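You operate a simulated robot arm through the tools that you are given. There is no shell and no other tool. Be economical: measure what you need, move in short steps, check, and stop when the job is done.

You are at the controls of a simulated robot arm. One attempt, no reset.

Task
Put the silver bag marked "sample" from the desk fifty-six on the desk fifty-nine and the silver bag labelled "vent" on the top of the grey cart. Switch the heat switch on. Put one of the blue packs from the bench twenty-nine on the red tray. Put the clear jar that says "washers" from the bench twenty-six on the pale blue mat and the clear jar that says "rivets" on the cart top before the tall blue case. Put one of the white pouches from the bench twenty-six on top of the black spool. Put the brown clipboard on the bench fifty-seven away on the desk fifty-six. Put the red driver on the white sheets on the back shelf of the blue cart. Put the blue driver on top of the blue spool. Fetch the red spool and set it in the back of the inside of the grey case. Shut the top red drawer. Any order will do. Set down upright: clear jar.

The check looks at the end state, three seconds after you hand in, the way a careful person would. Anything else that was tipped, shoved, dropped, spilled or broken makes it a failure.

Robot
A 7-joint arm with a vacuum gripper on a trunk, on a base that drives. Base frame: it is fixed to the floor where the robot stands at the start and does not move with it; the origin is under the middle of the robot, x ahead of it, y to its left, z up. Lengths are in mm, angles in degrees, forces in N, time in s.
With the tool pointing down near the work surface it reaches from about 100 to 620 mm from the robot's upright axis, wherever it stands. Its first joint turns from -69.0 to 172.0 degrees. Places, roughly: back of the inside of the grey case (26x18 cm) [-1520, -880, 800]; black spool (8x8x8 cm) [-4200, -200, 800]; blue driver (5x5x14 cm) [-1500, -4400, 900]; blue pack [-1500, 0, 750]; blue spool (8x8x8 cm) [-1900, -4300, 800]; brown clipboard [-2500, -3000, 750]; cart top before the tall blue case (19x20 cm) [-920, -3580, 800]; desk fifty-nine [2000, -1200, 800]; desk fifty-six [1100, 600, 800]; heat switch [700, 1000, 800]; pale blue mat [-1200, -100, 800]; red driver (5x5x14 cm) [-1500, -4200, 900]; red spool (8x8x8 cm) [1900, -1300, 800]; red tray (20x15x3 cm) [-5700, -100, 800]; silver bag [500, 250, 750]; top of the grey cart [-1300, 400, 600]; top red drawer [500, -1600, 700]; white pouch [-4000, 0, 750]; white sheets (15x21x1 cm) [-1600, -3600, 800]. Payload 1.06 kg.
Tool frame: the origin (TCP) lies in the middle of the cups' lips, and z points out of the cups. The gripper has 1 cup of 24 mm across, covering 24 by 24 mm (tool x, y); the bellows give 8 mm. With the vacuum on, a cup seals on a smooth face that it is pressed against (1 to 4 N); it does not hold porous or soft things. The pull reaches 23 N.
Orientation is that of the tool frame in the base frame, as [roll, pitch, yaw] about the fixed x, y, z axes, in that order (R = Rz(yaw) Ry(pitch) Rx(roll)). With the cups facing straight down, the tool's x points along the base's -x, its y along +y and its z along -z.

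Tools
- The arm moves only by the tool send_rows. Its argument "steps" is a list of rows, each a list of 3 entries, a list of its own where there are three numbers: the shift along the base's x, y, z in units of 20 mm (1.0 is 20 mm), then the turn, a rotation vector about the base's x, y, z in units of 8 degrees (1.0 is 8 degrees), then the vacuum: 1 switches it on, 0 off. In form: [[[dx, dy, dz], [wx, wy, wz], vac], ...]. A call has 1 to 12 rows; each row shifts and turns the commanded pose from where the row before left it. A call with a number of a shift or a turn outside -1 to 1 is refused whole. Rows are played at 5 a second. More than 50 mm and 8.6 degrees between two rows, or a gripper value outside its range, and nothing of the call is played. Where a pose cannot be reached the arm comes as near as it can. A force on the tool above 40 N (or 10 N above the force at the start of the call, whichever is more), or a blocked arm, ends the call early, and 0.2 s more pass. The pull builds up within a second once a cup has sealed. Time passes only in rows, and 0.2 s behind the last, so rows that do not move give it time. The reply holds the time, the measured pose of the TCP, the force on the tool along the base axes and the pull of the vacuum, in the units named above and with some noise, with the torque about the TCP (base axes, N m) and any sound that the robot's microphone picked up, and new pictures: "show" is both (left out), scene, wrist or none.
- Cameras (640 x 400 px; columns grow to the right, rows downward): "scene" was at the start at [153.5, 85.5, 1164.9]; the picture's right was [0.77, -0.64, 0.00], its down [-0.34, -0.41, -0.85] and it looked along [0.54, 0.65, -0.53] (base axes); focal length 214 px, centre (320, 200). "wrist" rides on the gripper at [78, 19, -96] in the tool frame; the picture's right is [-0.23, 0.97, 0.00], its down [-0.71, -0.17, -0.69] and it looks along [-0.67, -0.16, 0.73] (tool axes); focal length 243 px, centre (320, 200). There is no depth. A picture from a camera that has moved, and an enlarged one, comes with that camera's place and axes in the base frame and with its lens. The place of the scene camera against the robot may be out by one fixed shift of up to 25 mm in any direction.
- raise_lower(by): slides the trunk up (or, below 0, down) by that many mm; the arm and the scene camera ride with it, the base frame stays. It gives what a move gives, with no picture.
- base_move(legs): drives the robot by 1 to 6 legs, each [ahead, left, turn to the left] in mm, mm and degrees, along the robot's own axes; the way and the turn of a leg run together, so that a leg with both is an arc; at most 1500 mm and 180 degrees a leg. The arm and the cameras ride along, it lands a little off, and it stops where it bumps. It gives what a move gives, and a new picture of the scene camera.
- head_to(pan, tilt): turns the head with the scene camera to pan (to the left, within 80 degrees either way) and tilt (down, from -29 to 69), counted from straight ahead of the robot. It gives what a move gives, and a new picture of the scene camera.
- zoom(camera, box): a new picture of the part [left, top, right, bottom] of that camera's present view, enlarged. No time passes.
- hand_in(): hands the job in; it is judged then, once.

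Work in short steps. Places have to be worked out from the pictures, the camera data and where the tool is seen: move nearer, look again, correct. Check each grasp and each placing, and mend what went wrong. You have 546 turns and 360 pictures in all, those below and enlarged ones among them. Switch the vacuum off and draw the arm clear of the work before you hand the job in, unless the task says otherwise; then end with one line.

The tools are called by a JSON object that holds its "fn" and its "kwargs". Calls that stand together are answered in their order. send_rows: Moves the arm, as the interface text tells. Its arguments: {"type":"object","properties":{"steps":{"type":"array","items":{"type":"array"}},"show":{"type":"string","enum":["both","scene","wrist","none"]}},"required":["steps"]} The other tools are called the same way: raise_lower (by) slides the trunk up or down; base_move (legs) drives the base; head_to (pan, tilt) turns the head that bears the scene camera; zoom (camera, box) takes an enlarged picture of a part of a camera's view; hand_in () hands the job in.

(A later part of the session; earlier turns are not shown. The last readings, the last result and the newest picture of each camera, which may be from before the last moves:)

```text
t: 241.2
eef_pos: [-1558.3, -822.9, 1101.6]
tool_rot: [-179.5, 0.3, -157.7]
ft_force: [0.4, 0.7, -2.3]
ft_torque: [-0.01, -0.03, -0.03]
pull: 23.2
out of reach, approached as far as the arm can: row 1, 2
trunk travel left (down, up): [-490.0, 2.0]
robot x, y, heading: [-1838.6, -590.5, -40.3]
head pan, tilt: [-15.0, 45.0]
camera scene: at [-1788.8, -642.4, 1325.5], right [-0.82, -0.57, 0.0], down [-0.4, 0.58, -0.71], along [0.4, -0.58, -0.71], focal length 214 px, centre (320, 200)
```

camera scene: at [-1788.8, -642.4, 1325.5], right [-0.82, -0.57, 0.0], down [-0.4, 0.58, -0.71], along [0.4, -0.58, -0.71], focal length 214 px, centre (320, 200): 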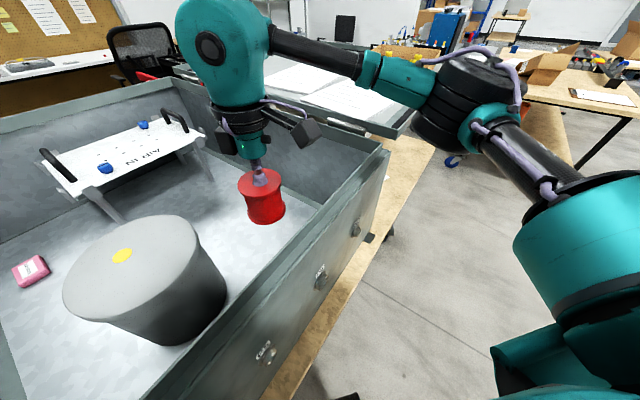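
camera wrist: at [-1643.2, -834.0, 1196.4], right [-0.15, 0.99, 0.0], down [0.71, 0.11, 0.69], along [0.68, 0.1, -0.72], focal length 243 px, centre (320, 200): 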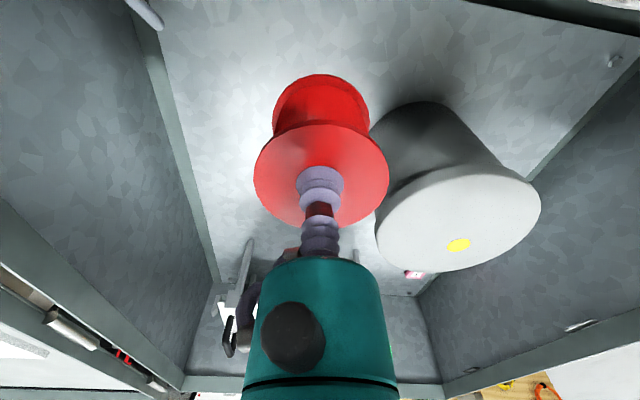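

The wrist-roll limit blocks; rotate the tool the other way (negative) to free it, then move inward.

{"fn": "send_rows", "kwargs": {"steps": [[[0, 0, 0], [0, 0, -1], 1], [[0, 0, 0], [0, 0, -1], 1], [[0, 0, 0], [0, 0, -1], 1], [[0, 0, 0], [0, 0, -1], 1], [[0, 0, 0], [0, 0, -1], 1], [[0, 0, 0], [0, 0, -1], 1], [[0, 0, 0], [0, 0, -1], 1], [[0, 0, 0], [0, 0, -1], 1], [[0, 0, 0], [0, 0, -1], 1]], "show": "none"}}

{"fn": "send_rows", "kwargs": {"steps": [[[1, -0.5, 0], [0, 0, 0], 1], [[1, -0.5, 0], [0, 0, 0], 1], [[0.5, -1, 0], [0, 0, 0], 1], [[0, -0.5, 0], [0, 0, 0], 1]]}}

```text
t: 243.2
eef_pos: [-1558.2, -824.4, 1100.8]
tool_rot: [-179.6, 0.4, 130.1]
ft_force: [-0.9, -0.9, -3.9]
ft_torque: [0.01, 0.02, 0.04]
pull: 22.8
trunk travel left (down, up): [-490.0, 2.0]
robot x, y, heading: [-1840.6, -591.5, -40.2]
head pan, tilt: [-15.0, 45.0]
```

```text
t: 244.2
eef_pos: [-1507.4, -873.7, 1101.2]
tool_rot: [-179.6, 0.4, 130.1]
ft_force: [-0.3, -0.7, -2.9]
ft_torque: [-0.01, 0.03, 0.01]
pull: 22.9
trunk travel left (down, up): [-490.0, 2.0]
robot x, y, heading: [-1836.3, -592.0, -40.7]
head pan, tilt: [-15.0, 45.0]
camera scene: at [-1788.9, -642.5, 1325.5], right [-0.82, -0.57, 0.0], down [-0.4, 0.58, -0.71], along [0.4, -0.58, -0.71], focal length 214 px, centre (320, 200)
camera wrist: at [-1543.5, -799.8, 1197.1], right [0.89, 0.45, 0.0], down [0.33, -0.64, 0.69], along [0.31, -0.62, -0.72], focal length 243 px, centre (320, 200)
```

scene: 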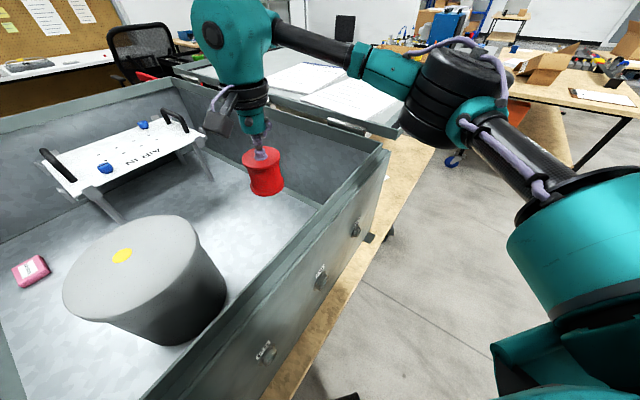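
wrist: 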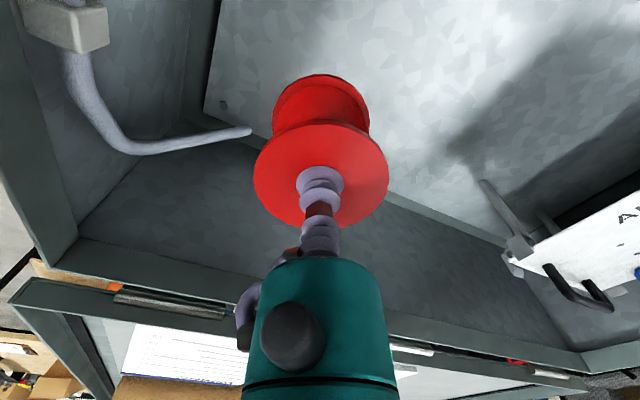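

Now at (−1507,−874) with good posture. Descend.

{"fn": "send_rows", "kwargs": {"steps": [[[0, 0, -1], [0, 0, 0], 1], [[0, 0, -1], [0, 0, 0], 1], [[0, 0, -1], [0, 0, 0], 1], [[0, 0, -1], [0, 0, 0], 1], [[0, 0, -1], [0, 0, 0], 1], [[0, 0, -1], [0, 0, 0], 1]]}}

```text
t: 245.6
eef_pos: [-1508.7, -872.5, 980.4]
tool_rot: [-179.6, 0.4, 130.2]
ft_force: [-0.5, -0.4, -2.9]
ft_torque: [0.0, -0.02, -0.01]
pull: 23.0
trunk travel left (down, up): [-490.0, 2.0]
robot x, y, heading: [-1838.3, -593.4, -40.3]
head pan, tilt: [-15.0, 45.0]
camera scene: at [-1788.7, -642.5, 1325.4], right [-0.82, -0.57, 0.0], down [-0.4, 0.58, -0.71], along [0.4, -0.58, -0.71], focal length 214 px, centre (320, 200)
camera wrist: at [-1543.8, -799.6, 1076.6], right [0.89, 0.45, 0.0], down [0.33, -0.65, 0.69], along [0.31, -0.62, -0.72], focal length 243 px, centre (320, 200)
```

scene: 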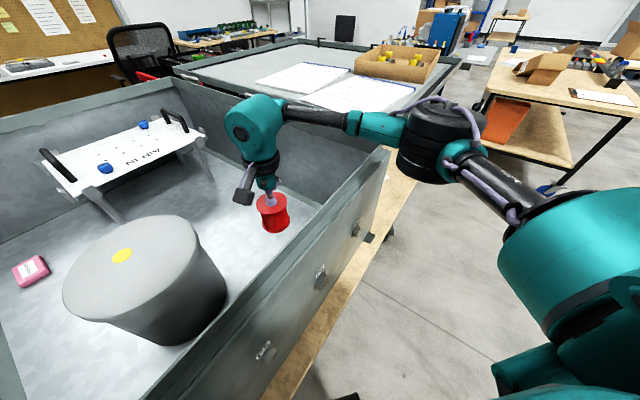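
wrist: 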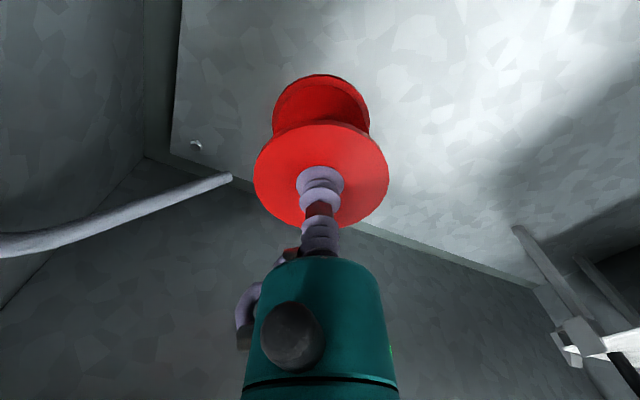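

{"fn": "zoom", "kwargs": {"camera": "scene", "box": [220, 80, 500, 240]}}

{"fn": "send_rows", "kwargs": {"steps": [[[0, 0, -1], [0, 0, 0], 1], [[0, 0, -1], [0, 0, 0], 1]], "show": "wrist"}}

{"fn": "zoom", "kwargs": {"camera": "scene", "box": [220, 80, 500, 240]}}

```text
2.29 times, centred on (360, 160) of scene
camera zoom: at [-1788.7, -642.5, 1325.4], right [-0.82, -0.57, 0.0], down [-0.4, 0.58, -0.71], along [0.4, -0.58, -0.71], focal length 490 px, centre (229, 291)
```

zoom: 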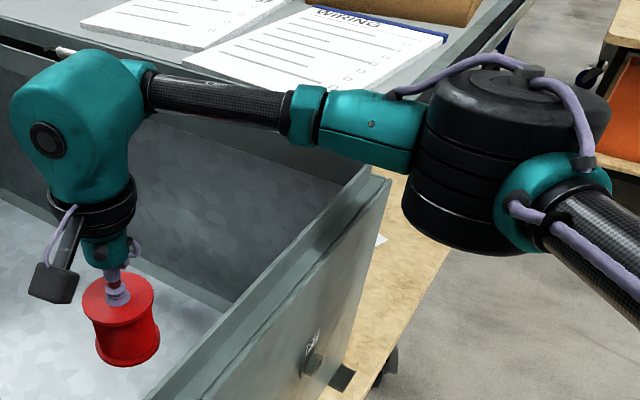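

```text
t: 246.2
eef_pos: [-1509.0, -872.3, 940.6]
tool_rot: [-179.6, 0.4, 130.2]
ft_force: [0.3, 0.4, -3.7]
ft_torque: [-0.02, 0.0, -0.02]
pull: 23.0
trunk travel left (down, up): [-490.0, 2.0]
robot x, y, heading: [-1841.2, -588.0, -40.1]
head pan, tilt: [-15.0, 45.0]
camera wrist: at [-1543.7, -799.1, 1036.9], right [0.89, 0.45, 0.0], down [0.33, -0.64, 0.69], along [0.31, -0.62, -0.72], focal length 243 px, centre (320, 200)
```

wrist: 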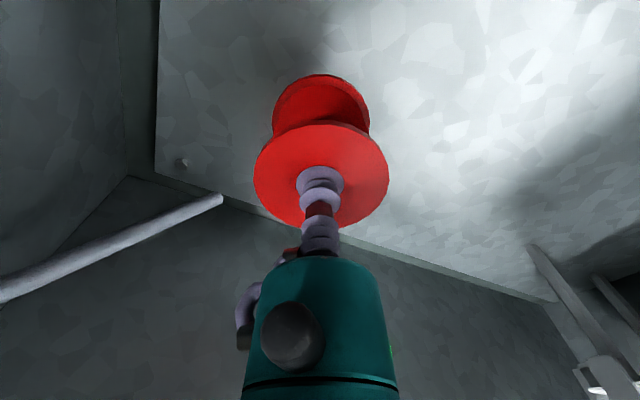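

```text
2.29 times, centred on (360, 160) of scene
camera zoom: at [-1788.8, -642.5, 1325.4], right [-0.82, -0.57, 0.0], down [-0.4, 0.58, -0.71], along [0.4, -0.58, -0.71], focal length 490 px, centre (229, 291)
```

zoom: 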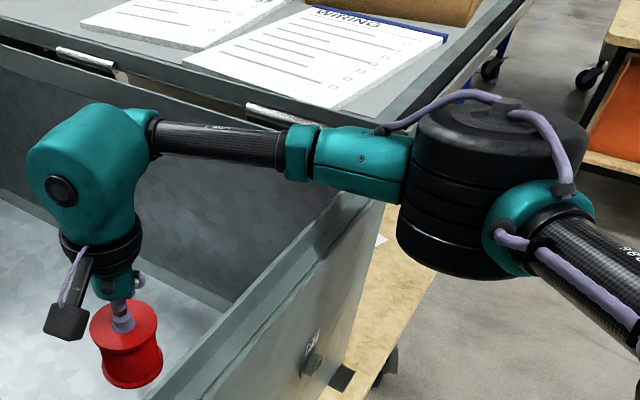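

Posture fine, no contact signs. Continue gently.

{"fn": "send_rows", "kwargs": {"steps": [[[0, 0, -0.6], [0, 0, 0], 1], [[0, 0, -0.5], [0, 0, 0], 1], [[0, 0, -0.4], [0, 0, 0], 1], [[0, 0, 0], [0, 0, 0], 1]], "show": "wrist"}}

{"fn": "zoom", "kwargs": {"camera": "scene", "box": [220, 80, 500, 240]}}

```text
t: 247.2
eef_pos: [-1508.9, -873.7, 910.7]
tool_rot: [-179.6, 0.4, 130.2]
ft_force: [-0.4, 0.3, -2.5]
ft_torque: [0.03, 0.02, 0.01]
pull: 23.1
trunk travel left (down, up): [-490.0, 2.0]
robot x, y, heading: [-1838.9, -588.3, -40.5]
head pan, tilt: [-15.0, 45.0]
camera wrist: at [-1544.0, -799.9, 1007.0], right [0.89, 0.45, 0.0], down [0.33, -0.65, 0.69], along [0.31, -0.62, -0.72], focal length 243 px, centre (320, 200)
```

wrist: 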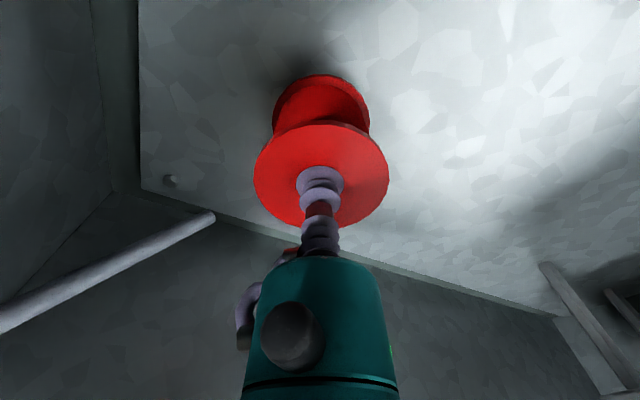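

```text
2.29 times, centred on (360, 160) of scene
camera zoom: at [-1788.8, -642.4, 1325.5], right [-0.82, -0.57, 0.0], down [-0.4, 0.58, -0.71], along [0.4, -0.58, -0.71], focal length 490 px, centre (229, 291)
```

zoom: 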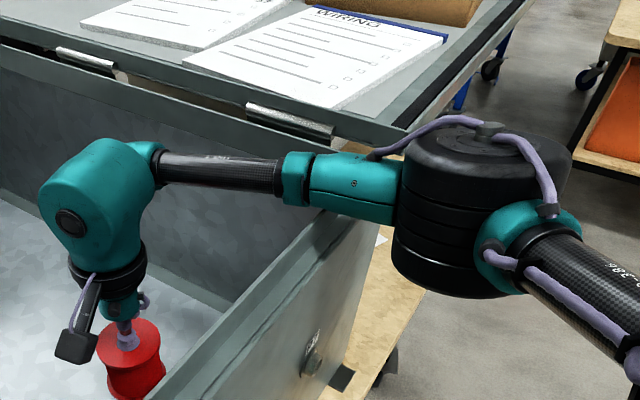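

{"fn": "send_rows", "kwargs": {"steps": [[[0, 0, -0.3], [0, 0, 0], 1], [[0, 0, -0.3], [0, 0, 0], 1], [[0, 0, 0], [0, 0, 0], 1]], "show": "wrist"}}

```text
t: 248.0
eef_pos: [-1508.5, -874.3, 901.0]
tool_rot: [-179.7, 0.6, 130.1]
ft_force: [0.4, -0.4, -2.9]
ft_torque: [-0.01, 0.0, -0.03]
pull: 23.6
trunk travel left (down, up): [-490.0, 2.0]
robot x, y, heading: [-1837.8, -591.3, -40.5]
head pan, tilt: [-15.0, 45.0]
camera wrist: at [-1543.7, -800.1, 996.5], right [0.89, 0.45, 0.0], down [0.32, -0.64, 0.69], along [0.31, -0.62, -0.72], focal length 243 px, centre (320, 200)
```

wrist: 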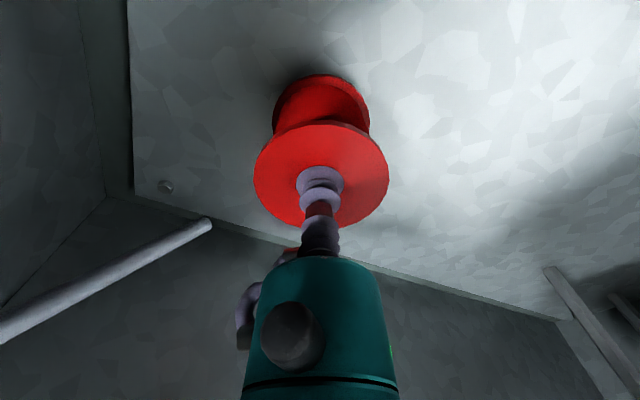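

Floor plate estimate z≈813, spool bottom ≈821. A few more millimetres.

{"fn": "send_rows", "kwargs": {"steps": [[[0, 0, -0.2], [0, 0, 0], 1], [[0, 0, 0], [0, 0, 0], 1]], "show": "none"}}

{"fn": "zoom", "kwargs": {"camera": "scene", "box": [220, 100, 440, 260]}}

```text
t: 248.6
eef_pos: [-1507.0, -875.2, 899.4]
tool_rot: [-179.8, 1.0, 130.1]
ft_force: [0.3, 0.1, -2.8]
ft_torque: [0.0, 0.01, 0.0]
pull: 23.1
trunk travel left (down, up): [-490.0, 2.0]
robot x, y, heading: [-1840.1, -588.8, -40.4]
head pan, tilt: [-15.0, 45.0]
```

```text
2.50 times, centred on (330, 180) of scene
camera zoom: at [-1789.4, -642.1, 1326.0], right [-0.82, -0.57, 0.0], down [-0.4, 0.58, -0.71], along [0.4, -0.58, -0.71], focal length 536 px, centre (295, 250)
```

zoom: 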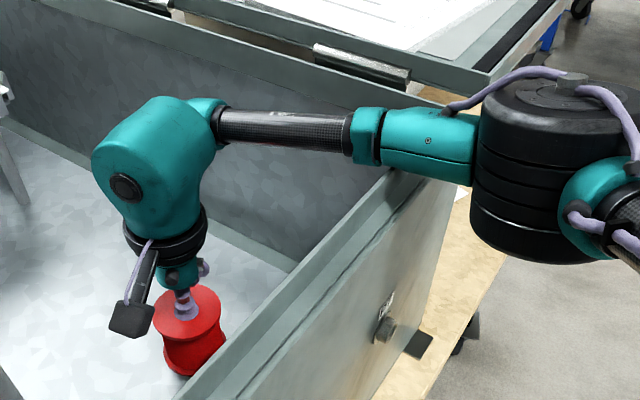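

The forearm's connector rests lightly on the rim. Raise 10 mm and shift 36 mm toward the wall so the thinner tube crosses the rim instead.

{"fn": "send_rows", "kwargs": {"steps": [[[0, 0, 0.6], [0, 0, 0], 1], [[-0.9, 0, 0.2], [0, 0, 0], 1], [[-0.9, 0, 0], [0, 0, 0], 1], [[0, 0, -0.3], [0, 0, 0], 1], [[0, 0, -0.3], [0, 0, 0], 1], [[0, 0, 0], [0, 0, 0], 1]], "show": "wrist"}}

{"fn": "zoom", "kwargs": {"camera": "scene", "box": [220, 100, 440, 260]}}

```text
t: 250.0
eef_pos: [-1541.3, -874.4, 904.5]
tool_rot: [-179.8, 1.2, 130.0]
ft_force: [-0.7, -0.2, -3.1]
ft_torque: [-0.01, 0.01, 0.0]
pull: 23.4
trunk travel left (down, up): [-490.0, 2.0]
robot x, y, heading: [-1838.3, -591.8, -40.3]
head pan, tilt: [-15.0, 45.0]
camera wrist: at [-1578.4, -800.3, 1000.1], right [0.9, 0.45, 0.0], down [0.32, -0.64, 0.7], along [0.31, -0.62, -0.72], focal length 243 px, centre (320, 200)
```

wrist: 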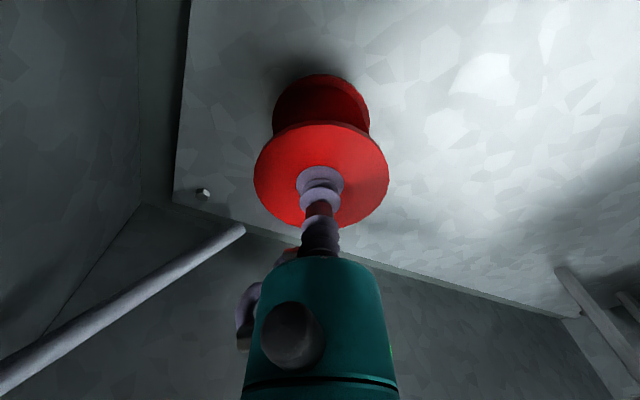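

```text
2.50 times, centred on (330, 180) of scene
camera zoom: at [-1789.8, -641.3, 1326.2], right [-0.82, -0.57, 0.0], down [-0.4, 0.58, -0.71], along [0.4, -0.58, -0.71], focal length 536 px, centre (295, 250)
```

zoom: 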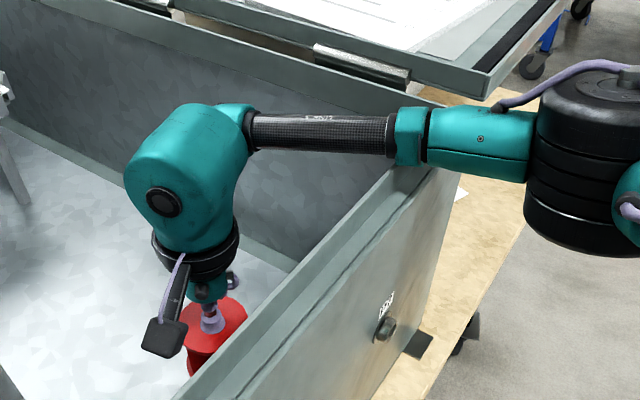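

The gap under the spool is about 9–14 mm here; the previous spot allowed lower. Return to x≈−1503 and lower as far as free, then check.

{"fn": "send_rows", "kwargs": {"steps": [[[0, 0, 0.6], [0, 0, 0], 1], [[1, 0.2, 0], [0, 0, 0], 1], [[1, 0.3, 0], [0, 0, 0], 1], [[0, 0, -0.3], [0, 0, 0], 1], [[0, 0, -0.3], [0, 0, 0], 1], [[0, 0, -0.2], [0, 0, 0], 1], [[0, 0, -0.2], [0, 0, 0], 1], [[0, 0, 0], [0, 0, 0], 1]], "show": "none"}}

```text
t: 251.8
eef_pos: [-1502.8, -866.3, 896.4]
tool_rot: [-179.8, 0.9, 130.1]
ft_force: [0.3, -0.8, -3.7]
ft_torque: [-0.02, 0.01, -0.01]
pull: 23.2
trunk travel left (down, up): [-490.0, 2.0]
robot x, y, heading: [-1838.9, -590.4, -40.3]
head pan, tilt: [-15.0, 45.0]
```

{"fn": "send_rows", "kwargs": {"steps": [[[0, 0, -0.2], [0, 0, 0], 1], [[0, 0, -0.2], [0, 0, 0], 1], [[0, 0, 0], [0, 0, 0], 1]], "show": "none"}}

```text
t: 252.6
eef_pos: [-1499.2, -867.3, 894.2]
tool_rot: [-180.0, 1.7, 130.1]
ft_force: [-0.8, 0.8, -1.8]
ft_torque: [0.01, 0.0, -0.01]
pull: 23.2
trunk travel left (down, up): [-490.0, 2.0]
robot x, y, heading: [-1840.6, -595.2, -40.3]
head pan, tilt: [-15.0, 45.0]
```

Within ~3–4 mm of the floor now. Release, wait, and lift gently.

{"fn": "send_rows", "kwargs": {"steps": [[[0, 0, 0], [0, 0, 0], 0], [[0, 0, 0], [0, 0, 0], 0], [[0, 0, 0], [0, 0, 0], 0], [[0, 0, 0], [0, 0, 0], 0], [[0, 0, 0], [0, 0, 0], 0]], "show": "none"}}

{"fn": "send_rows", "kwargs": {"steps": [[[0, 0, 0.3], [0, 0, 0], 0], [[0, 0, 0.5], [0, 0, 0], 0], [[0, 0, 1], [0, 0, 0], 0], [[0, 0, 1], [0, 0, 0], 0]], "show": "wrist"}}

```text
t: 253.8
eef_pos: [-1498.3, -868.4, 896.5]
tool_rot: [179.8, 1.8, 130.1]
ft_force: [0.1, 0.0, -0.7]
ft_torque: [0.0, 0.03, -0.01]
pull: 0.0
trunk travel left (down, up): [-490.0, 2.0]
robot x, y, heading: [-1839.5, -585.6, -40.2]
head pan, tilt: [-15.0, 45.0]
```

```text
t: 254.8
eef_pos: [-1504.3, -861.2, 936.9]
tool_rot: [-179.6, 0.2, 130.3]
ft_force: [0.0, -0.2, 0.1]
ft_torque: [-0.02, 0.01, -0.02]
pull: 0.0
trunk travel left (down, up): [-490.0, 2.0]
robot x, y, heading: [-1838.7, -591.9, -40.2]
head pan, tilt: [-15.0, 45.0]
camera wrist: at [-1540.2, -788.1, 1033.6], right [0.89, 0.45, -0.01], down [0.33, -0.65, 0.69], along [0.3, -0.62, -0.73], focal length 243 px, centre (320, 200)
```

wrist: 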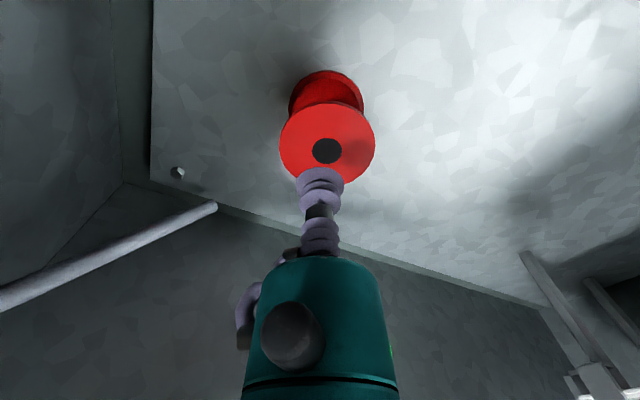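

The red spool stands upright in the back of the case. Now lift out, back away and go to the blue packs.

{"fn": "send_rows", "kwargs": {"steps": [[[0, 0, 1], [0, 0, 0], 0], [[0, 0, 1], [0, 0, 0], 0], [[0, 0, 1], [0, 0, 0], 0], [[0, 0, 1], [0, 0, 0], 0], [[0, 0, 1], [0, 0, 0], 0], [[0, 0, 1], [0, 0, 0], 0], [[0, 0, 1], [0, 0, 0], 0], [[0, 0, 1], [0, 0, 0], 0], [[-1, 0, 1], [0, 0, 0], 0], [[-1, 0, 1], [0, 0, 0], 0], [[-1, 0.5, 1], [0, 0, 0], 0]], "show": "none"}}

{"fn": "base_move", "kwargs": {"legs": [[-180, 0, 0], [0, 0, 40], [0, 760, 0]]}}

{"fn": "head_to", "kwargs": {"pan": -25, "tilt": 40}}

```text
t: 257.2
eef_pos: [-1564.0, -852.9, 1160.0]
tool_rot: [-179.8, 0.5, 130.2]
ft_force: [0.7, 0.4, -0.8]
ft_torque: [-0.02, 0.03, 0.01]
pull: 0.0
trunk travel left (down, up): [-490.0, 2.0]
robot x, y, heading: [-1841.3, -585.9, -40.3]
head pan, tilt: [-15.0, 45.0]
```

```text
t: 267.3
eef_pos: [-1590.0, 264.5, 1159.5]
tool_rot: [-179.5, 0.3, 170.0]
ft_force: [-0.3, -0.8, -0.8]
ft_torque: [-0.01, 0.04, 0.01]
pull: 0.1
trunk travel left (down, up): [-490.0, 2.0]
robot x, y, heading: [-1969.6, 291.3, -0.6]
head pan, tilt: [-15.0, 45.0]
camera scene: at [-1887.4, 286.7, 1325.5], right [-0.27, -0.96, 0.0], down [-0.68, 0.19, -0.71], along [0.68, -0.19, -0.71], focal length 214 px, centre (320, 200)
```

scene: 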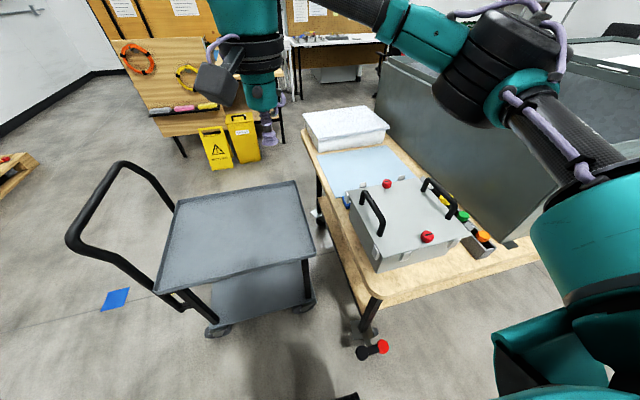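

```text
t: 268.0
eef_pos: [-1589.9, 265.2, 1160.1]
tool_rot: [-179.6, 0.4, 169.9]
ft_force: [0.2, 0.2, 0.3]
ft_torque: [0.01, 0.03, 0.01]
pull: 0.1
trunk travel left (down, up): [-490.0, 2.0]
robot x, y, heading: [-1967.6, 289.9, -0.5]
head pan, tilt: [-25.0, 40.0]
camera scene: at [-1889.0, 271.8, 1332.7], right [-0.43, -0.9, 0.0], down [-0.58, 0.28, -0.77], along [0.69, -0.33, -0.64], focal length 214 px, centre (320, 200)
```

scene: 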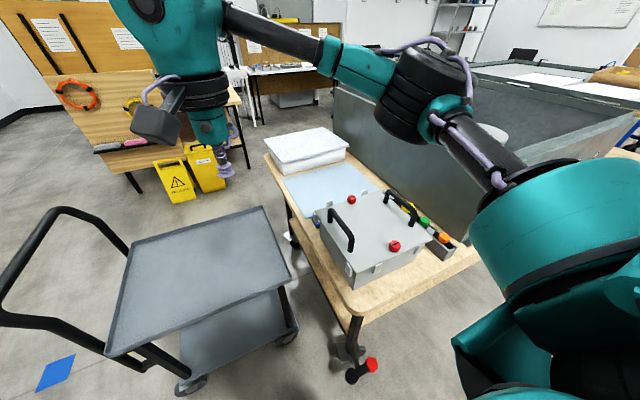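

Packs hide behind the toolbox, around (−1380,0). I'll stand at the bench corner, turned 42° right.

{"fn": "base_move", "kwargs": {"legs": [[215, 50, 0], [0, 0, -42]]}}

{"fn": "send_rows", "kwargs": {"steps": [[[1, 0, 0], [0, 0, 0], 0], [[1, 0, 0], [0, 0, 0], 0], [[1, -0.5, 0], [0, 0, 0], 0]], "show": "wrist"}}

```text
t: 271.7
eef_pos: [-1492.1, 65.5, 1159.0]
tool_rot: [-179.6, 0.4, 127.7]
ft_force: [0.8, -0.2, 0.4]
ft_torque: [-0.02, -0.01, 0.01]
pull: 0.0
trunk travel left (down, up): [-490.0, 2.0]
robot x, y, heading: [-1755.4, 341.1, -42.9]
head pan, tilt: [-25.0, 40.0]
camera scene: at [-1718.7, 275.8, 1332.7], right [-0.93, -0.38, 0.0], down [-0.24, 0.59, -0.77], along [0.29, -0.71, -0.64], focal length 214 px, centre (320, 200)
```

scene: 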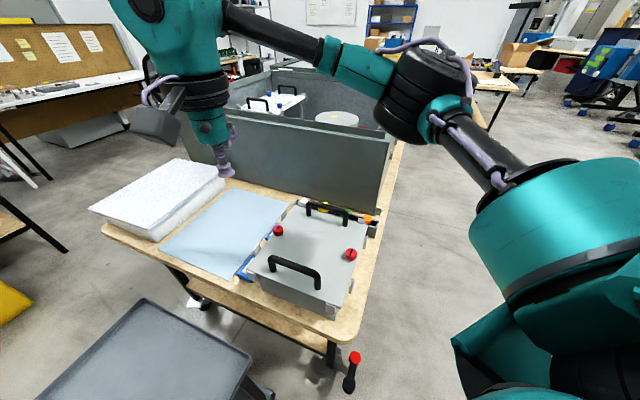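

```text
t: 272.5
eef_pos: [-1430.7, 55.5, 1159.0]
tool_rot: [-179.6, 0.4, 127.7]
ft_force: [0.5, 0.5, 0.7]
ft_torque: [-0.03, 0.0, 0.0]
pull: 0.0
trunk travel left (down, up): [-490.0, 2.0]
robot x, y, heading: [-1754.5, 343.4, -43.0]
head pan, tilt: [-25.0, 40.0]
camera wrist: at [-1463.0, 130.5, 1254.8], right [0.91, 0.41, -0.01], down [0.3, -0.66, 0.69], along [0.28, -0.63, -0.72], focal length 243 px, centre (320, 200)
```

wrist: 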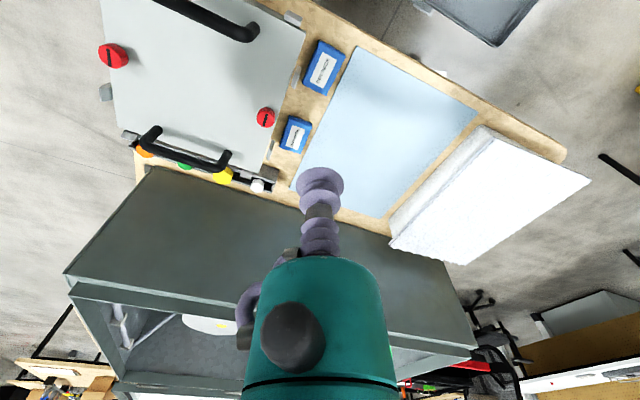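

Two blue packs lie between toolbox and mat; I take the one at about (−1406,11), turning the boom away from the toolbox while descending.

{"fn": "send_rows", "kwargs": {"steps": [[[0.4, -0.5, -1], [0, 0, -1], 0], [[0.4, -0.5, -1], [0, 0, -1], 0], [[0.4, -0.5, -1], [0, 0, -1], 0], [[0, -0.5, -1], [0, 0, -1], 0], [[0, -0.2, -1], [0, 0, -1], 0], [[0, 0, -1], [0, 0, -1], 0], [[0, 0, -1], [0, 0, -1], 0], [[0, 0, -1], [0, 0, -1], 0], [[0, 0, -1], [0, 0, -1], 0], [[0, 0, -1], [0, 0, 0], 0], [[0, 0, -1], [0, 0, 0], 0]]}}

```text
t: 274.9
eef_pos: [-1408.7, 11.1, 938.3]
tool_rot: [-179.6, 0.4, 55.7]
ft_force: [-0.3, -0.3, 0.2]
ft_torque: [0.01, -0.04, -0.02]
pull: 0.1
trunk travel left (down, up): [-490.0, 2.0]
robot x, y, heading: [-1752.5, 340.6, -43.1]
head pan, tilt: [-25.0, 40.0]
camera scene: at [-1718.5, 275.7, 1332.7], right [-0.93, -0.38, 0.0], down [-0.24, 0.59, -0.77], along [0.29, -0.71, -0.64], focal length 214 px, centre (320, 200)
camera wrist: at [-1346.4, 65.5, 1034.8], right [0.67, -0.74, 0.0], down [-0.53, -0.49, 0.69], along [-0.52, -0.46, -0.72], focal length 243 px, centre (320, 200)
```

scene: 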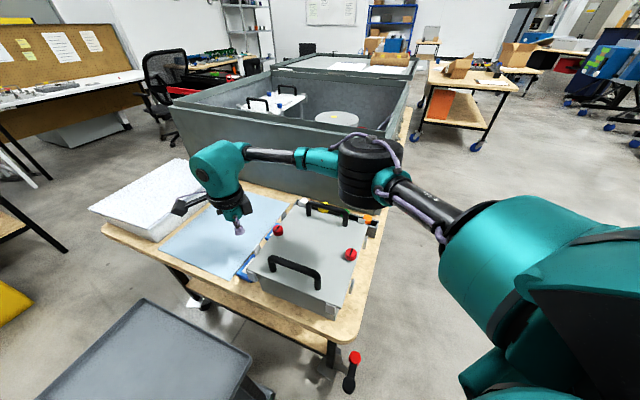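
wrist: 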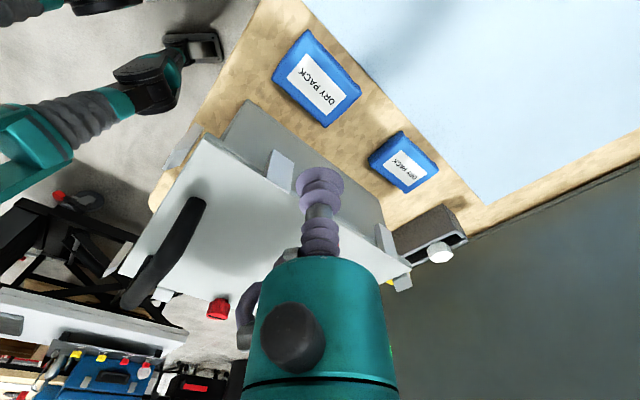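

{"fn": "send_rows", "kwargs": {"steps": [[[-0.2, 0, -1], [0, 0, 0], 0], [[0, 0, -1], [0, 0, 0], 0], [[0, 0, -1], [0, 0, 0], 0], [[0, 0, -1], [0, 0, 0], 0], [[0, 0, -0.5], [0, 0, 0], 1]]}}

{"fn": "zoom", "kwargs": {"camera": "scene", "box": [150, 120, 410, 320]}}

```text
t: 276.1
eef_pos: [-1410.6, 12.3, 849.6]
tool_rot: [-179.7, 0.5, 55.7]
ft_force: [-0.7, -0.3, -0.1]
ft_torque: [0.02, -0.03, -0.02]
pull: 0.1
trunk travel left (down, up): [-490.0, 2.0]
robot x, y, heading: [-1752.0, 338.0, -42.9]
head pan, tilt: [-25.0, 40.0]
camera scene: at [-1718.6, 275.7, 1332.7], right [-0.93, -0.38, 0.0], down [-0.24, 0.59, -0.77], along [0.29, -0.71, -0.64], focal length 214 px, centre (320, 200)
camera wrist: at [-1350.1, 66.4, 945.1], right [0.67, -0.74, 0.0], down [-0.53, -0.49, 0.69], along [-0.51, -0.46, -0.72], focal length 243 px, centre (320, 200)
```

scene: 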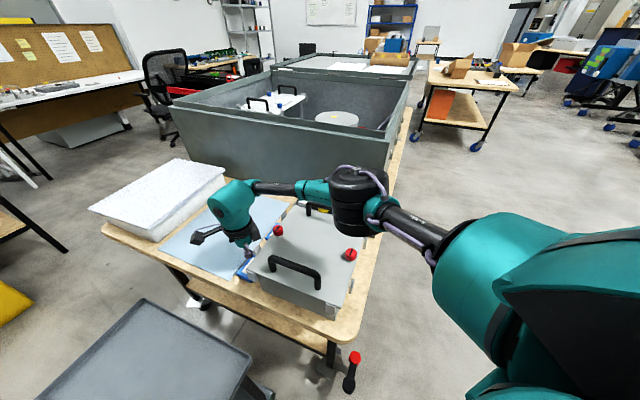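
wrist: 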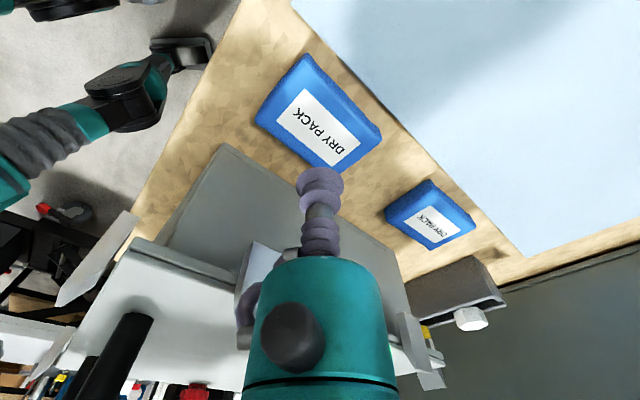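

```text
2.00 times, centred on (280, 220) of scene
camera zoom: at [-1718.6, 275.7, 1332.7], right [-0.93, -0.38, 0.0], down [-0.24, 0.59, -0.77], along [0.29, -0.71, -0.64], focal length 429 px, centre (400, 160)
```

zoom: 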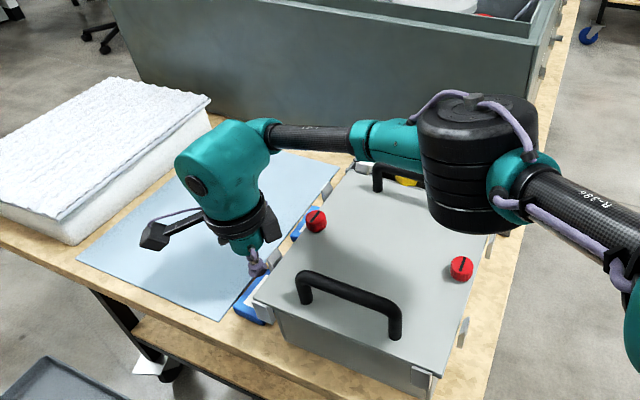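

Pack is right under the cup and the arm clears the toolbox. Descend with vacuum on.

{"fn": "send_rows", "kwargs": {"steps": [[[0.1, 0, -1], [0, 0, 0], 1], [[0, 0, -1], [0, 0, 0], 1], [[0, 0, -0.5], [0, 0, 0], 1], [[0, 0, -0.4], [0, 0, 0], 1], [[0, 0, -0.25], [0, 0, 0], 1], [[0, 0, 0], [0, 0, 0], 1]], "show": "none"}}

```text
t: 277.5
eef_pos: [-1409.8, 12.2, 789.8]
tool_rot: [180.0, 0.4, 55.6]
ft_force: [-2.7, -3.6, 30.3]
ft_torque: [0.1, -0.04, -0.01]
pull: 22.9
trunk travel left (down, up): [-490.0, 2.0]
robot x, y, heading: [-1754.6, 339.8, -42.8]
head pan, tilt: [-25.0, 40.0]
```

Sealed (a bit firm). Lift straight up.

{"fn": "send_rows", "kwargs": {"steps": [[[0, 0, 0.4], [0, 0, 0], 1], [[0, 0, 0.6], [0, 0, 0], 1], [[0, 0, 1], [0, 0, 0], 1], [[0, 0, 1], [0, 0, 0], 1], [[0, 0, 1], [0, 0, 0], 1], [[0, 0, 1], [0, 0, 0], 1], [[0, 0, 1], [0, 0, 0], 1], [[0, 0, 1], [0, 0, 0], 1], [[0, 0, 1], [0, 0, 0], 1], [[0, 0, 1], [0, 0, 0], 1], [[0, 0, 1], [0, 0, 0], 1], [[-0.5, 0.5, 1], [0, 0, 0], 1]], "show": "wrist"}}

```text
t: 280.1
eef_pos: [-1419.9, 21.4, 1007.4]
tool_rot: [-179.7, 0.5, 55.7]
ft_force: [0.1, 0.7, -1.3]
ft_torque: [-0.02, -0.01, 0.03]
pull: 22.7
trunk travel left (down, up): [-490.0, 2.0]
robot x, y, heading: [-1756.0, 342.1, -42.3]
head pan, tilt: [-25.0, 40.0]
camera wrist: at [-1358.4, 76.4, 1102.8], right [0.67, -0.74, 0.0], down [-0.53, -0.49, 0.69], along [-0.52, -0.46, -0.72], focal length 243 px, centre (320, 200)
```

wrist: 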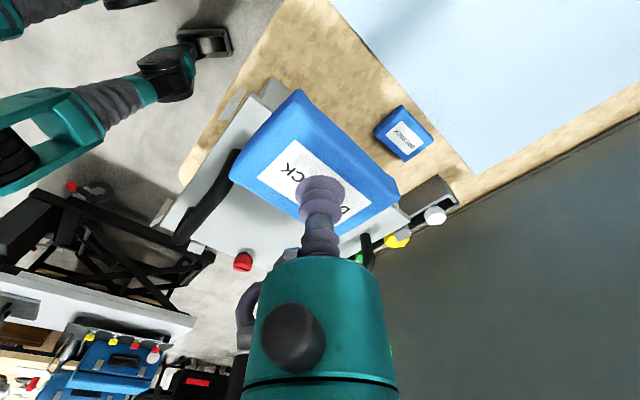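

Pack held. Back out, turn to face −x, and drive along the aisle toward the red tray.

{"fn": "base_move", "kwargs": {"legs": [[-200, 0, 0], [0, 0, -138], [0, -620, 0], [1200, 0, 0]]}}

{"fn": "head_to", "kwargs": {"pan": 20, "tilt": 20}}

```text
t: 298.6
eef_pos: [-3578.8, 1094.6, 1007.2]
tool_rot: [-179.6, 0.5, -81.3]
ft_force: [-0.1, -0.8, 0.6]
ft_torque: [0.0, -0.01, 0.05]
pull: 22.8
trunk travel left (down, up): [-490.0, 2.0]
robot x, y, heading: [-3119.0, 1087.3, -179.7]
head pan, tilt: [-25.0, 40.0]
camera scene: at [-3197.7, 1141.5, 1332.7], right [0.42, 0.91, 0.0], down [0.58, -0.27, -0.77], along [-0.7, 0.32, -0.64], focal length 214 px, centre (320, 200)
```

scene: 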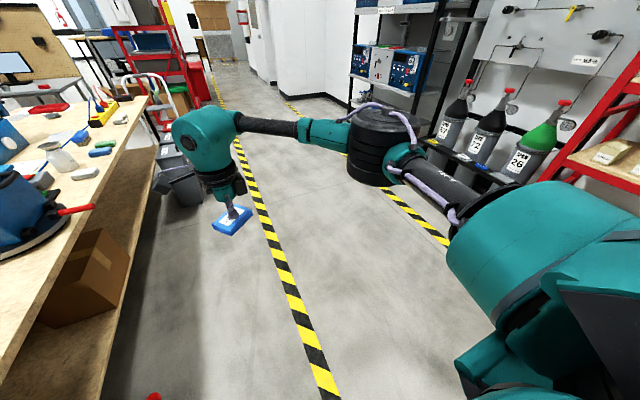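

```text
t: 299.7
eef_pos: [-3578.9, 1094.6, 1005.9]
tool_rot: [-179.6, 0.5, -81.3]
ft_force: [0.5, 0.0, -0.3]
ft_torque: [-0.04, 0.02, -0.04]
pull: 22.8
trunk travel left (down, up): [-490.0, 2.0]
robot x, y, heading: [-3118.2, 1088.3, -179.5]
head pan, tilt: [20.0, 20.0]
camera scene: at [-3207.6, 1073.7, 1364.1], right [-0.35, 0.94, 0.0], down [0.32, 0.12, -0.94], along [-0.88, -0.33, -0.34], focal length 214 px, centre (320, 200)
```

scene: 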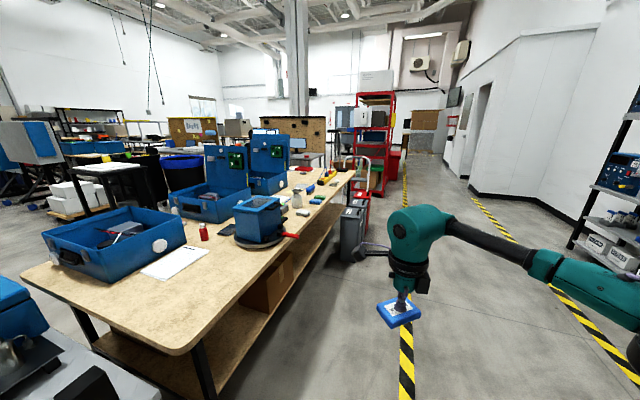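

Bench 26 runs x −3470…−5900, y −370…540. Drive on along the aisle and look toward the far end.

{"fn": "base_move", "kwargs": {"legs": [[1500, 30, 0], [400, 0, 0]]}}

{"fn": "head_to", "kwargs": {"pan": 45, "tilt": 30}}

```text
refused: leg 1 is longer than a leg can be; nothing moved
```

```text
t: 300.6
eef_pos: [-3578.6, 1095.1, 1006.3]
tool_rot: [-179.6, 0.4, -81.3]
ft_force: [-0.1, 0.6, -0.5]
ft_torque: [0.03, 0.02, -0.02]
pull: 22.9
trunk travel left (down, up): [-490.0, 2.0]
robot x, y, heading: [-3116.3, 1089.6, -179.6]
head pan, tilt: [45.0, 30.0]
camera scene: at [-3183.9, 1041.7, 1348.1], right [-0.71, 0.7, 0.0], down [0.35, 0.35, -0.87], along [-0.61, -0.62, -0.5], focal length 214 px, centre (320, 200)
```

scene: 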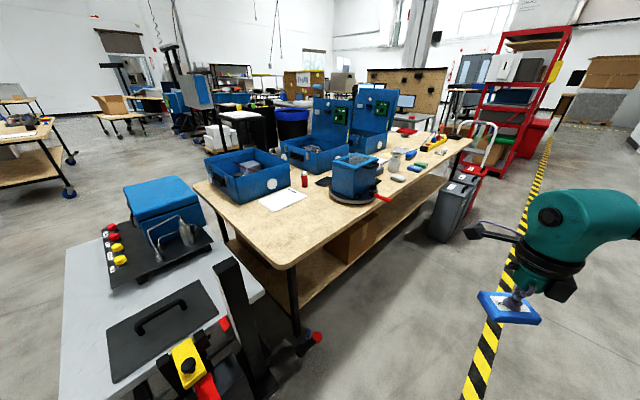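

{"fn": "base_move", "kwargs": {"legs": [[1400, 0, 0], [500, 0, 0]]}}

{"fn": "head_to", "kwargs": {"pan": 40, "tilt": 30}}

```text
t: 310.1
eef_pos: [-5480.2, 1078.4, 1006.0]
tool_rot: [-179.7, 0.4, -81.0]
ft_force: [0.1, -0.2, -1.3]
ft_torque: [-0.02, -0.02, 0.02]
pull: 22.7
trunk travel left (down, up): [-490.0, 2.0]
robot x, y, heading: [-5017.8, 1076.5, -179.6]
head pan, tilt: [45.0, 30.0]
camera scene: at [-5083.6, 1027.1, 1348.0], right [-0.71, 0.7, 0.0], down [0.35, 0.36, -0.87], along [-0.61, -0.62, -0.5], focal length 214 px, centre (320, 200)
```

scene: 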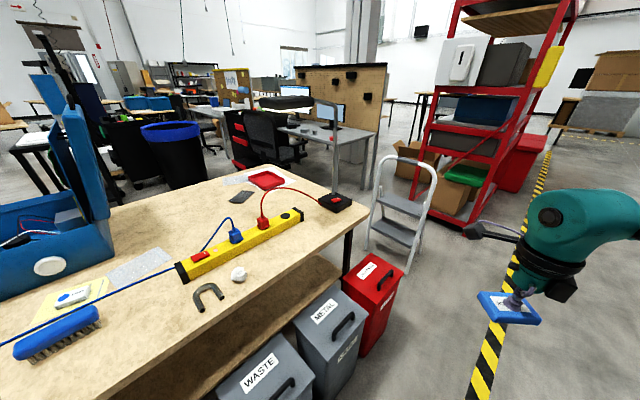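

```text
t: 310.8
eef_pos: [-5478.4, 1078.5, 1006.8]
tool_rot: [-179.6, 0.4, -81.1]
ft_force: [-0.3, 0.3, -0.4]
ft_torque: [-0.01, 0.0, -0.01]
pull: 22.8
trunk travel left (down, up): [-490.0, 2.0]
robot x, y, heading: [-5019.5, 1074.9, -179.4]
head pan, tilt: [40.0, 30.0]
camera scene: at [-5088.4, 1032.9, 1348.1], right [-0.65, 0.76, 0.0], down [0.38, 0.32, -0.87], along [-0.66, -0.56, -0.5], focal length 214 px, centre (320, 200)
```

scene: 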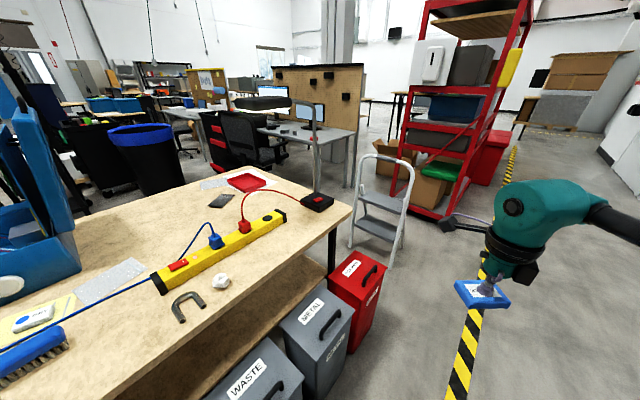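

The tray sits by the −y side at the far end; ladder and bins make the +y side unsuitable. I'll go back around and use the −y lane.

{"fn": "base_move", "kwargs": {"legs": [[-1400, 0, 0], [-1380, 0, 0], [0, 1000, 0], [0, 950, 0]]}}

{"fn": "head_to", "kwargs": {"pan": 0, "tilt": 20}}

```text
t: 341.2
eef_pos: [-2687.9, -868.7, 1007.8]
tool_rot: [-179.6, 0.4, -80.4]
ft_force: [-0.2, -0.2, -0.1]
ft_torque: [0.04, -0.01, 0.0]
pull: 22.9
trunk travel left (down, up): [-490.0, 2.0]
robot x, y, heading: [-2224.0, -865.2, -178.7]
head pan, tilt: [40.0, 30.0]
camera scene: at [-2296.8, -910.5, 1348.1], right [-0.66, 0.75, 0.0], down [0.38, 0.33, -0.87], along [-0.65, -0.57, -0.5], focal length 214 px, centre (320, 200)
```

scene: 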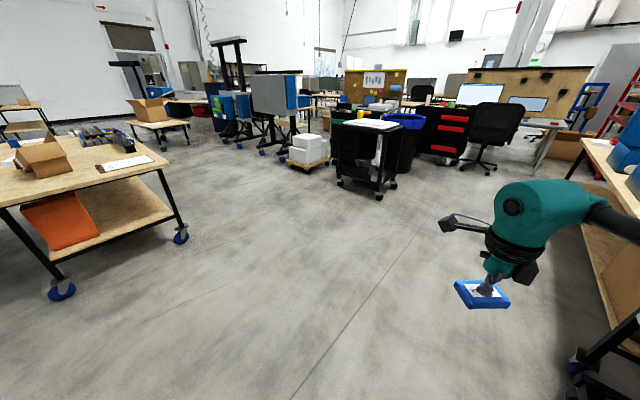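

```text
t: 342.3
eef_pos: [-2687.2, -868.8, 1007.7]
tool_rot: [-179.5, 0.4, -80.4]
ft_force: [0.2, 0.1, -0.8]
ft_torque: [0.02, -0.02, 0.01]
pull: 22.8
trunk travel left (down, up): [-490.0, 2.0]
robot x, y, heading: [-2228.8, -867.8, -179.1]
head pan, tilt: [0.0, 20.0]
camera scene: at [-2321.8, -852.9, 1364.1], right [-0.02, 1.0, 0.0], down [0.34, 0.01, -0.94], along [-0.94, -0.02, -0.34], focal length 214 px, centre (320, 200)
```

scene: 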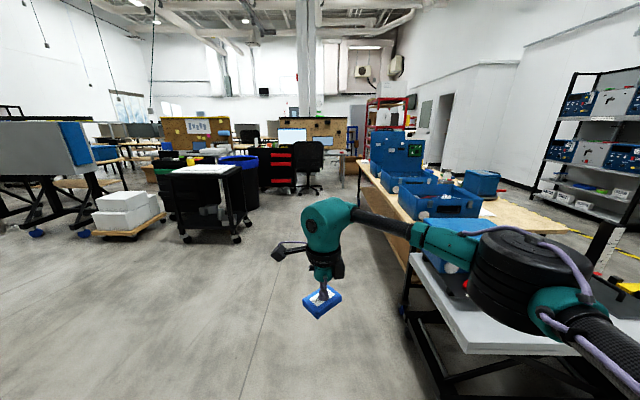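

Lane is clear. Drive down it to opposite the tray and turn to face the bench.

{"fn": "base_move", "kwargs": {"legs": [[1450, 0, 0], [1450, 0, 0], [560, 0, 0], [0, 0, -90]]}}

{"fn": "head_to", "kwargs": {"pan": 0, "tilt": 40}}

```text
t: 362.9
eef_pos: [-5665.3, -425.3, 1006.6]
tool_rot: [-179.5, 0.4, -172.4]
ft_force: [-0.3, 0.5, -0.4]
ft_torque: [-0.03, 0.01, 0.01]
pull: 23.2
trunk travel left (down, up): [-490.0, 2.0]
robot x, y, heading: [-5678.7, -886.6, 89.1]
head pan, tilt: [0.0, 20.0]
camera scene: at [-5677.4, -774.6, 1364.1], right [1.0, -0.01, 0.0], down [0.0, -0.34, -0.94], along [0.01, 0.94, -0.34], focal length 214 px, centre (320, 200)
```

scene: 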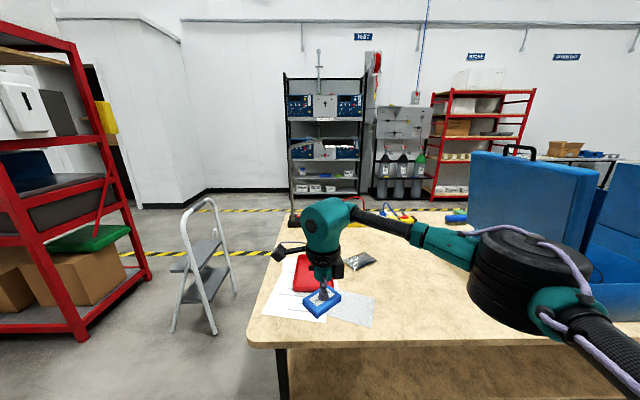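

```text
t: 363.7
eef_pos: [-5665.1, -425.9, 1006.3]
tool_rot: [-179.6, 0.4, -172.4]
ft_force: [0.3, 0.4, -0.4]
ft_torque: [-0.01, 0.01, -0.01]
pull: 23.0
trunk travel left (down, up): [-490.0, 2.0]
robot x, y, heading: [-5679.8, -886.8, 89.2]
head pan, tilt: [0.0, 40.0]
camera scene: at [-5677.5, -782.7, 1332.8], right [1.0, -0.01, 0.0], down [-0.01, -0.64, -0.77], along [0.01, 0.77, -0.64], focal length 214 px, centre (320, 200)
```

scene: 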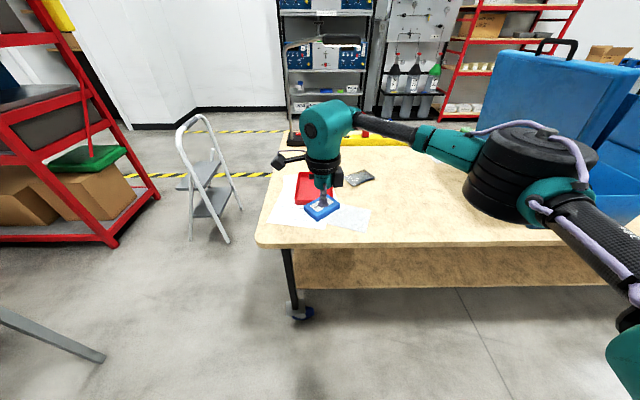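

Tray is ahead around (−5690,−20). Drive 370 mm closer.

{"fn": "base_move", "kwargs": {"legs": [[370, 30, 0]]}}

{"fn": "send_rows", "kwargs": {"steps": [[[0, 0, -1], [0, 0, 0], 1]], "show": "wrist"}}

```text
t: 366.0
eef_pos: [-5687.3, -88.4, 1007.4]
tool_rot: [-179.7, 0.5, -172.5]
ft_force: [0.5, 0.1, -0.1]
ft_torque: [0.01, 0.0, -0.04]
pull: 23.0
trunk travel left (down, up): [-490.0, 2.0]
robot x, y, heading: [-5699.9, -547.9, 89.3]
head pan, tilt: [0.0, 40.0]
stopped in leg 1: the robot was blocked; the commanded pose is now the measured one
camera scene: at [-5699.8, -445.9, 1332.9], right [1.0, -0.01, 0.0], down [-0.01, -0.64, -0.77], along [0.01, 0.77, -0.64], focal length 214 px, centre (320, 200)
```

scene: 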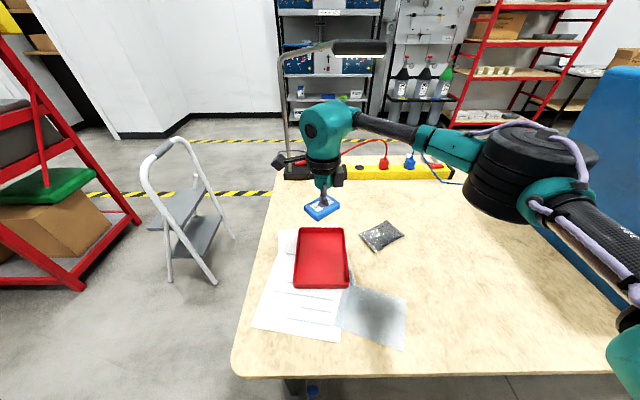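

```text
t: 366.4
eef_pos: [-5688.6, -87.0, 986.7]
tool_rot: [-179.6, 0.6, -172.4]
ft_force: [0.4, -0.3, 0.3]
ft_torque: [-0.02, 0.0, 0.01]
pull: 23.0
trunk travel left (down, up): [-490.0, 2.0]
robot x, y, heading: [-5702.9, -546.9, 89.4]
head pan, tilt: [0.0, 40.0]
camera wrist: at [-5768.3, -77.1, 1082.4], right [0.1, 0.99, 0.0], down [0.72, -0.07, 0.69], along [0.69, -0.08, -0.72], focal length 243 px, centre (320, 200)
```

wrist: 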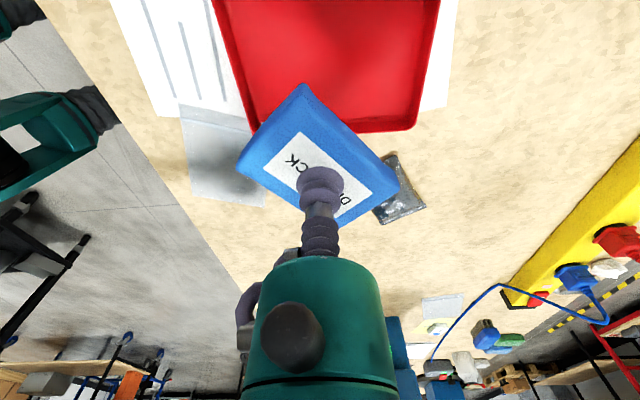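

The TCP is nearly over the tray centre (−5680,−76). Nudge and descend.

{"fn": "send_rows", "kwargs": {"steps": [[[0.4, 0.5, -1], [0, 0, 0], 1], [[0, 0, -1], [0, 0, 0], 1], [[0, 0, -1], [0, 0, 0], 1], [[0, 0, -1], [0, 0, 0], 1], [[0, 0, -1], [0, 0, 0], 1], [[0, 0, -1], [0, 0, 0], 1], [[0, 0, -0.8], [0, 0, 0], 1]]}}

```text
t: 368.0
eef_pos: [-5680.6, -77.2, 849.0]
tool_rot: [-179.7, 0.5, -172.5]
ft_force: [-0.5, 0.8, -0.7]
ft_torque: [-0.01, 0.0, 0.0]
pull: 22.8
trunk travel left (down, up): [-490.0, 2.0]
robot x, y, heading: [-5702.4, -547.1, 89.1]
head pan, tilt: [0.0, 40.0]
camera scene: at [-5699.9, -444.2, 1332.7], right [1.0, -0.01, 0.0], down [-0.01, -0.64, -0.77], along [0.01, 0.77, -0.64], focal length 214 px, centre (320, 200)
camera wrist: at [-5760.3, -67.1, 945.7], right [0.1, 0.99, 0.0], down [0.72, -0.07, 0.69], along [0.69, -0.08, -0.72], focal length 243 px, centre (320, 200)
```

scene: 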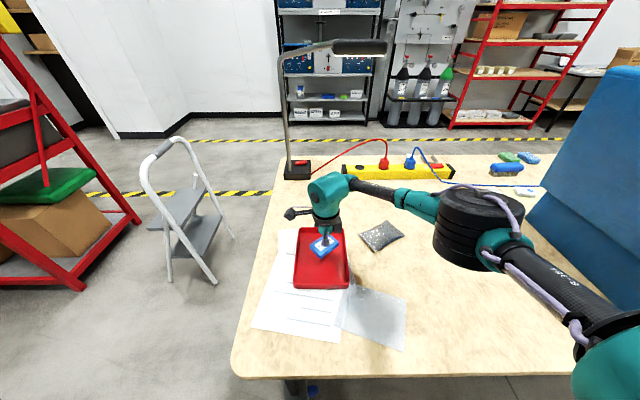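
wrist: 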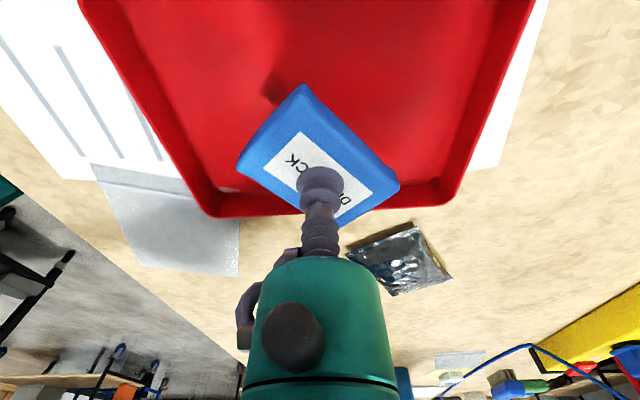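

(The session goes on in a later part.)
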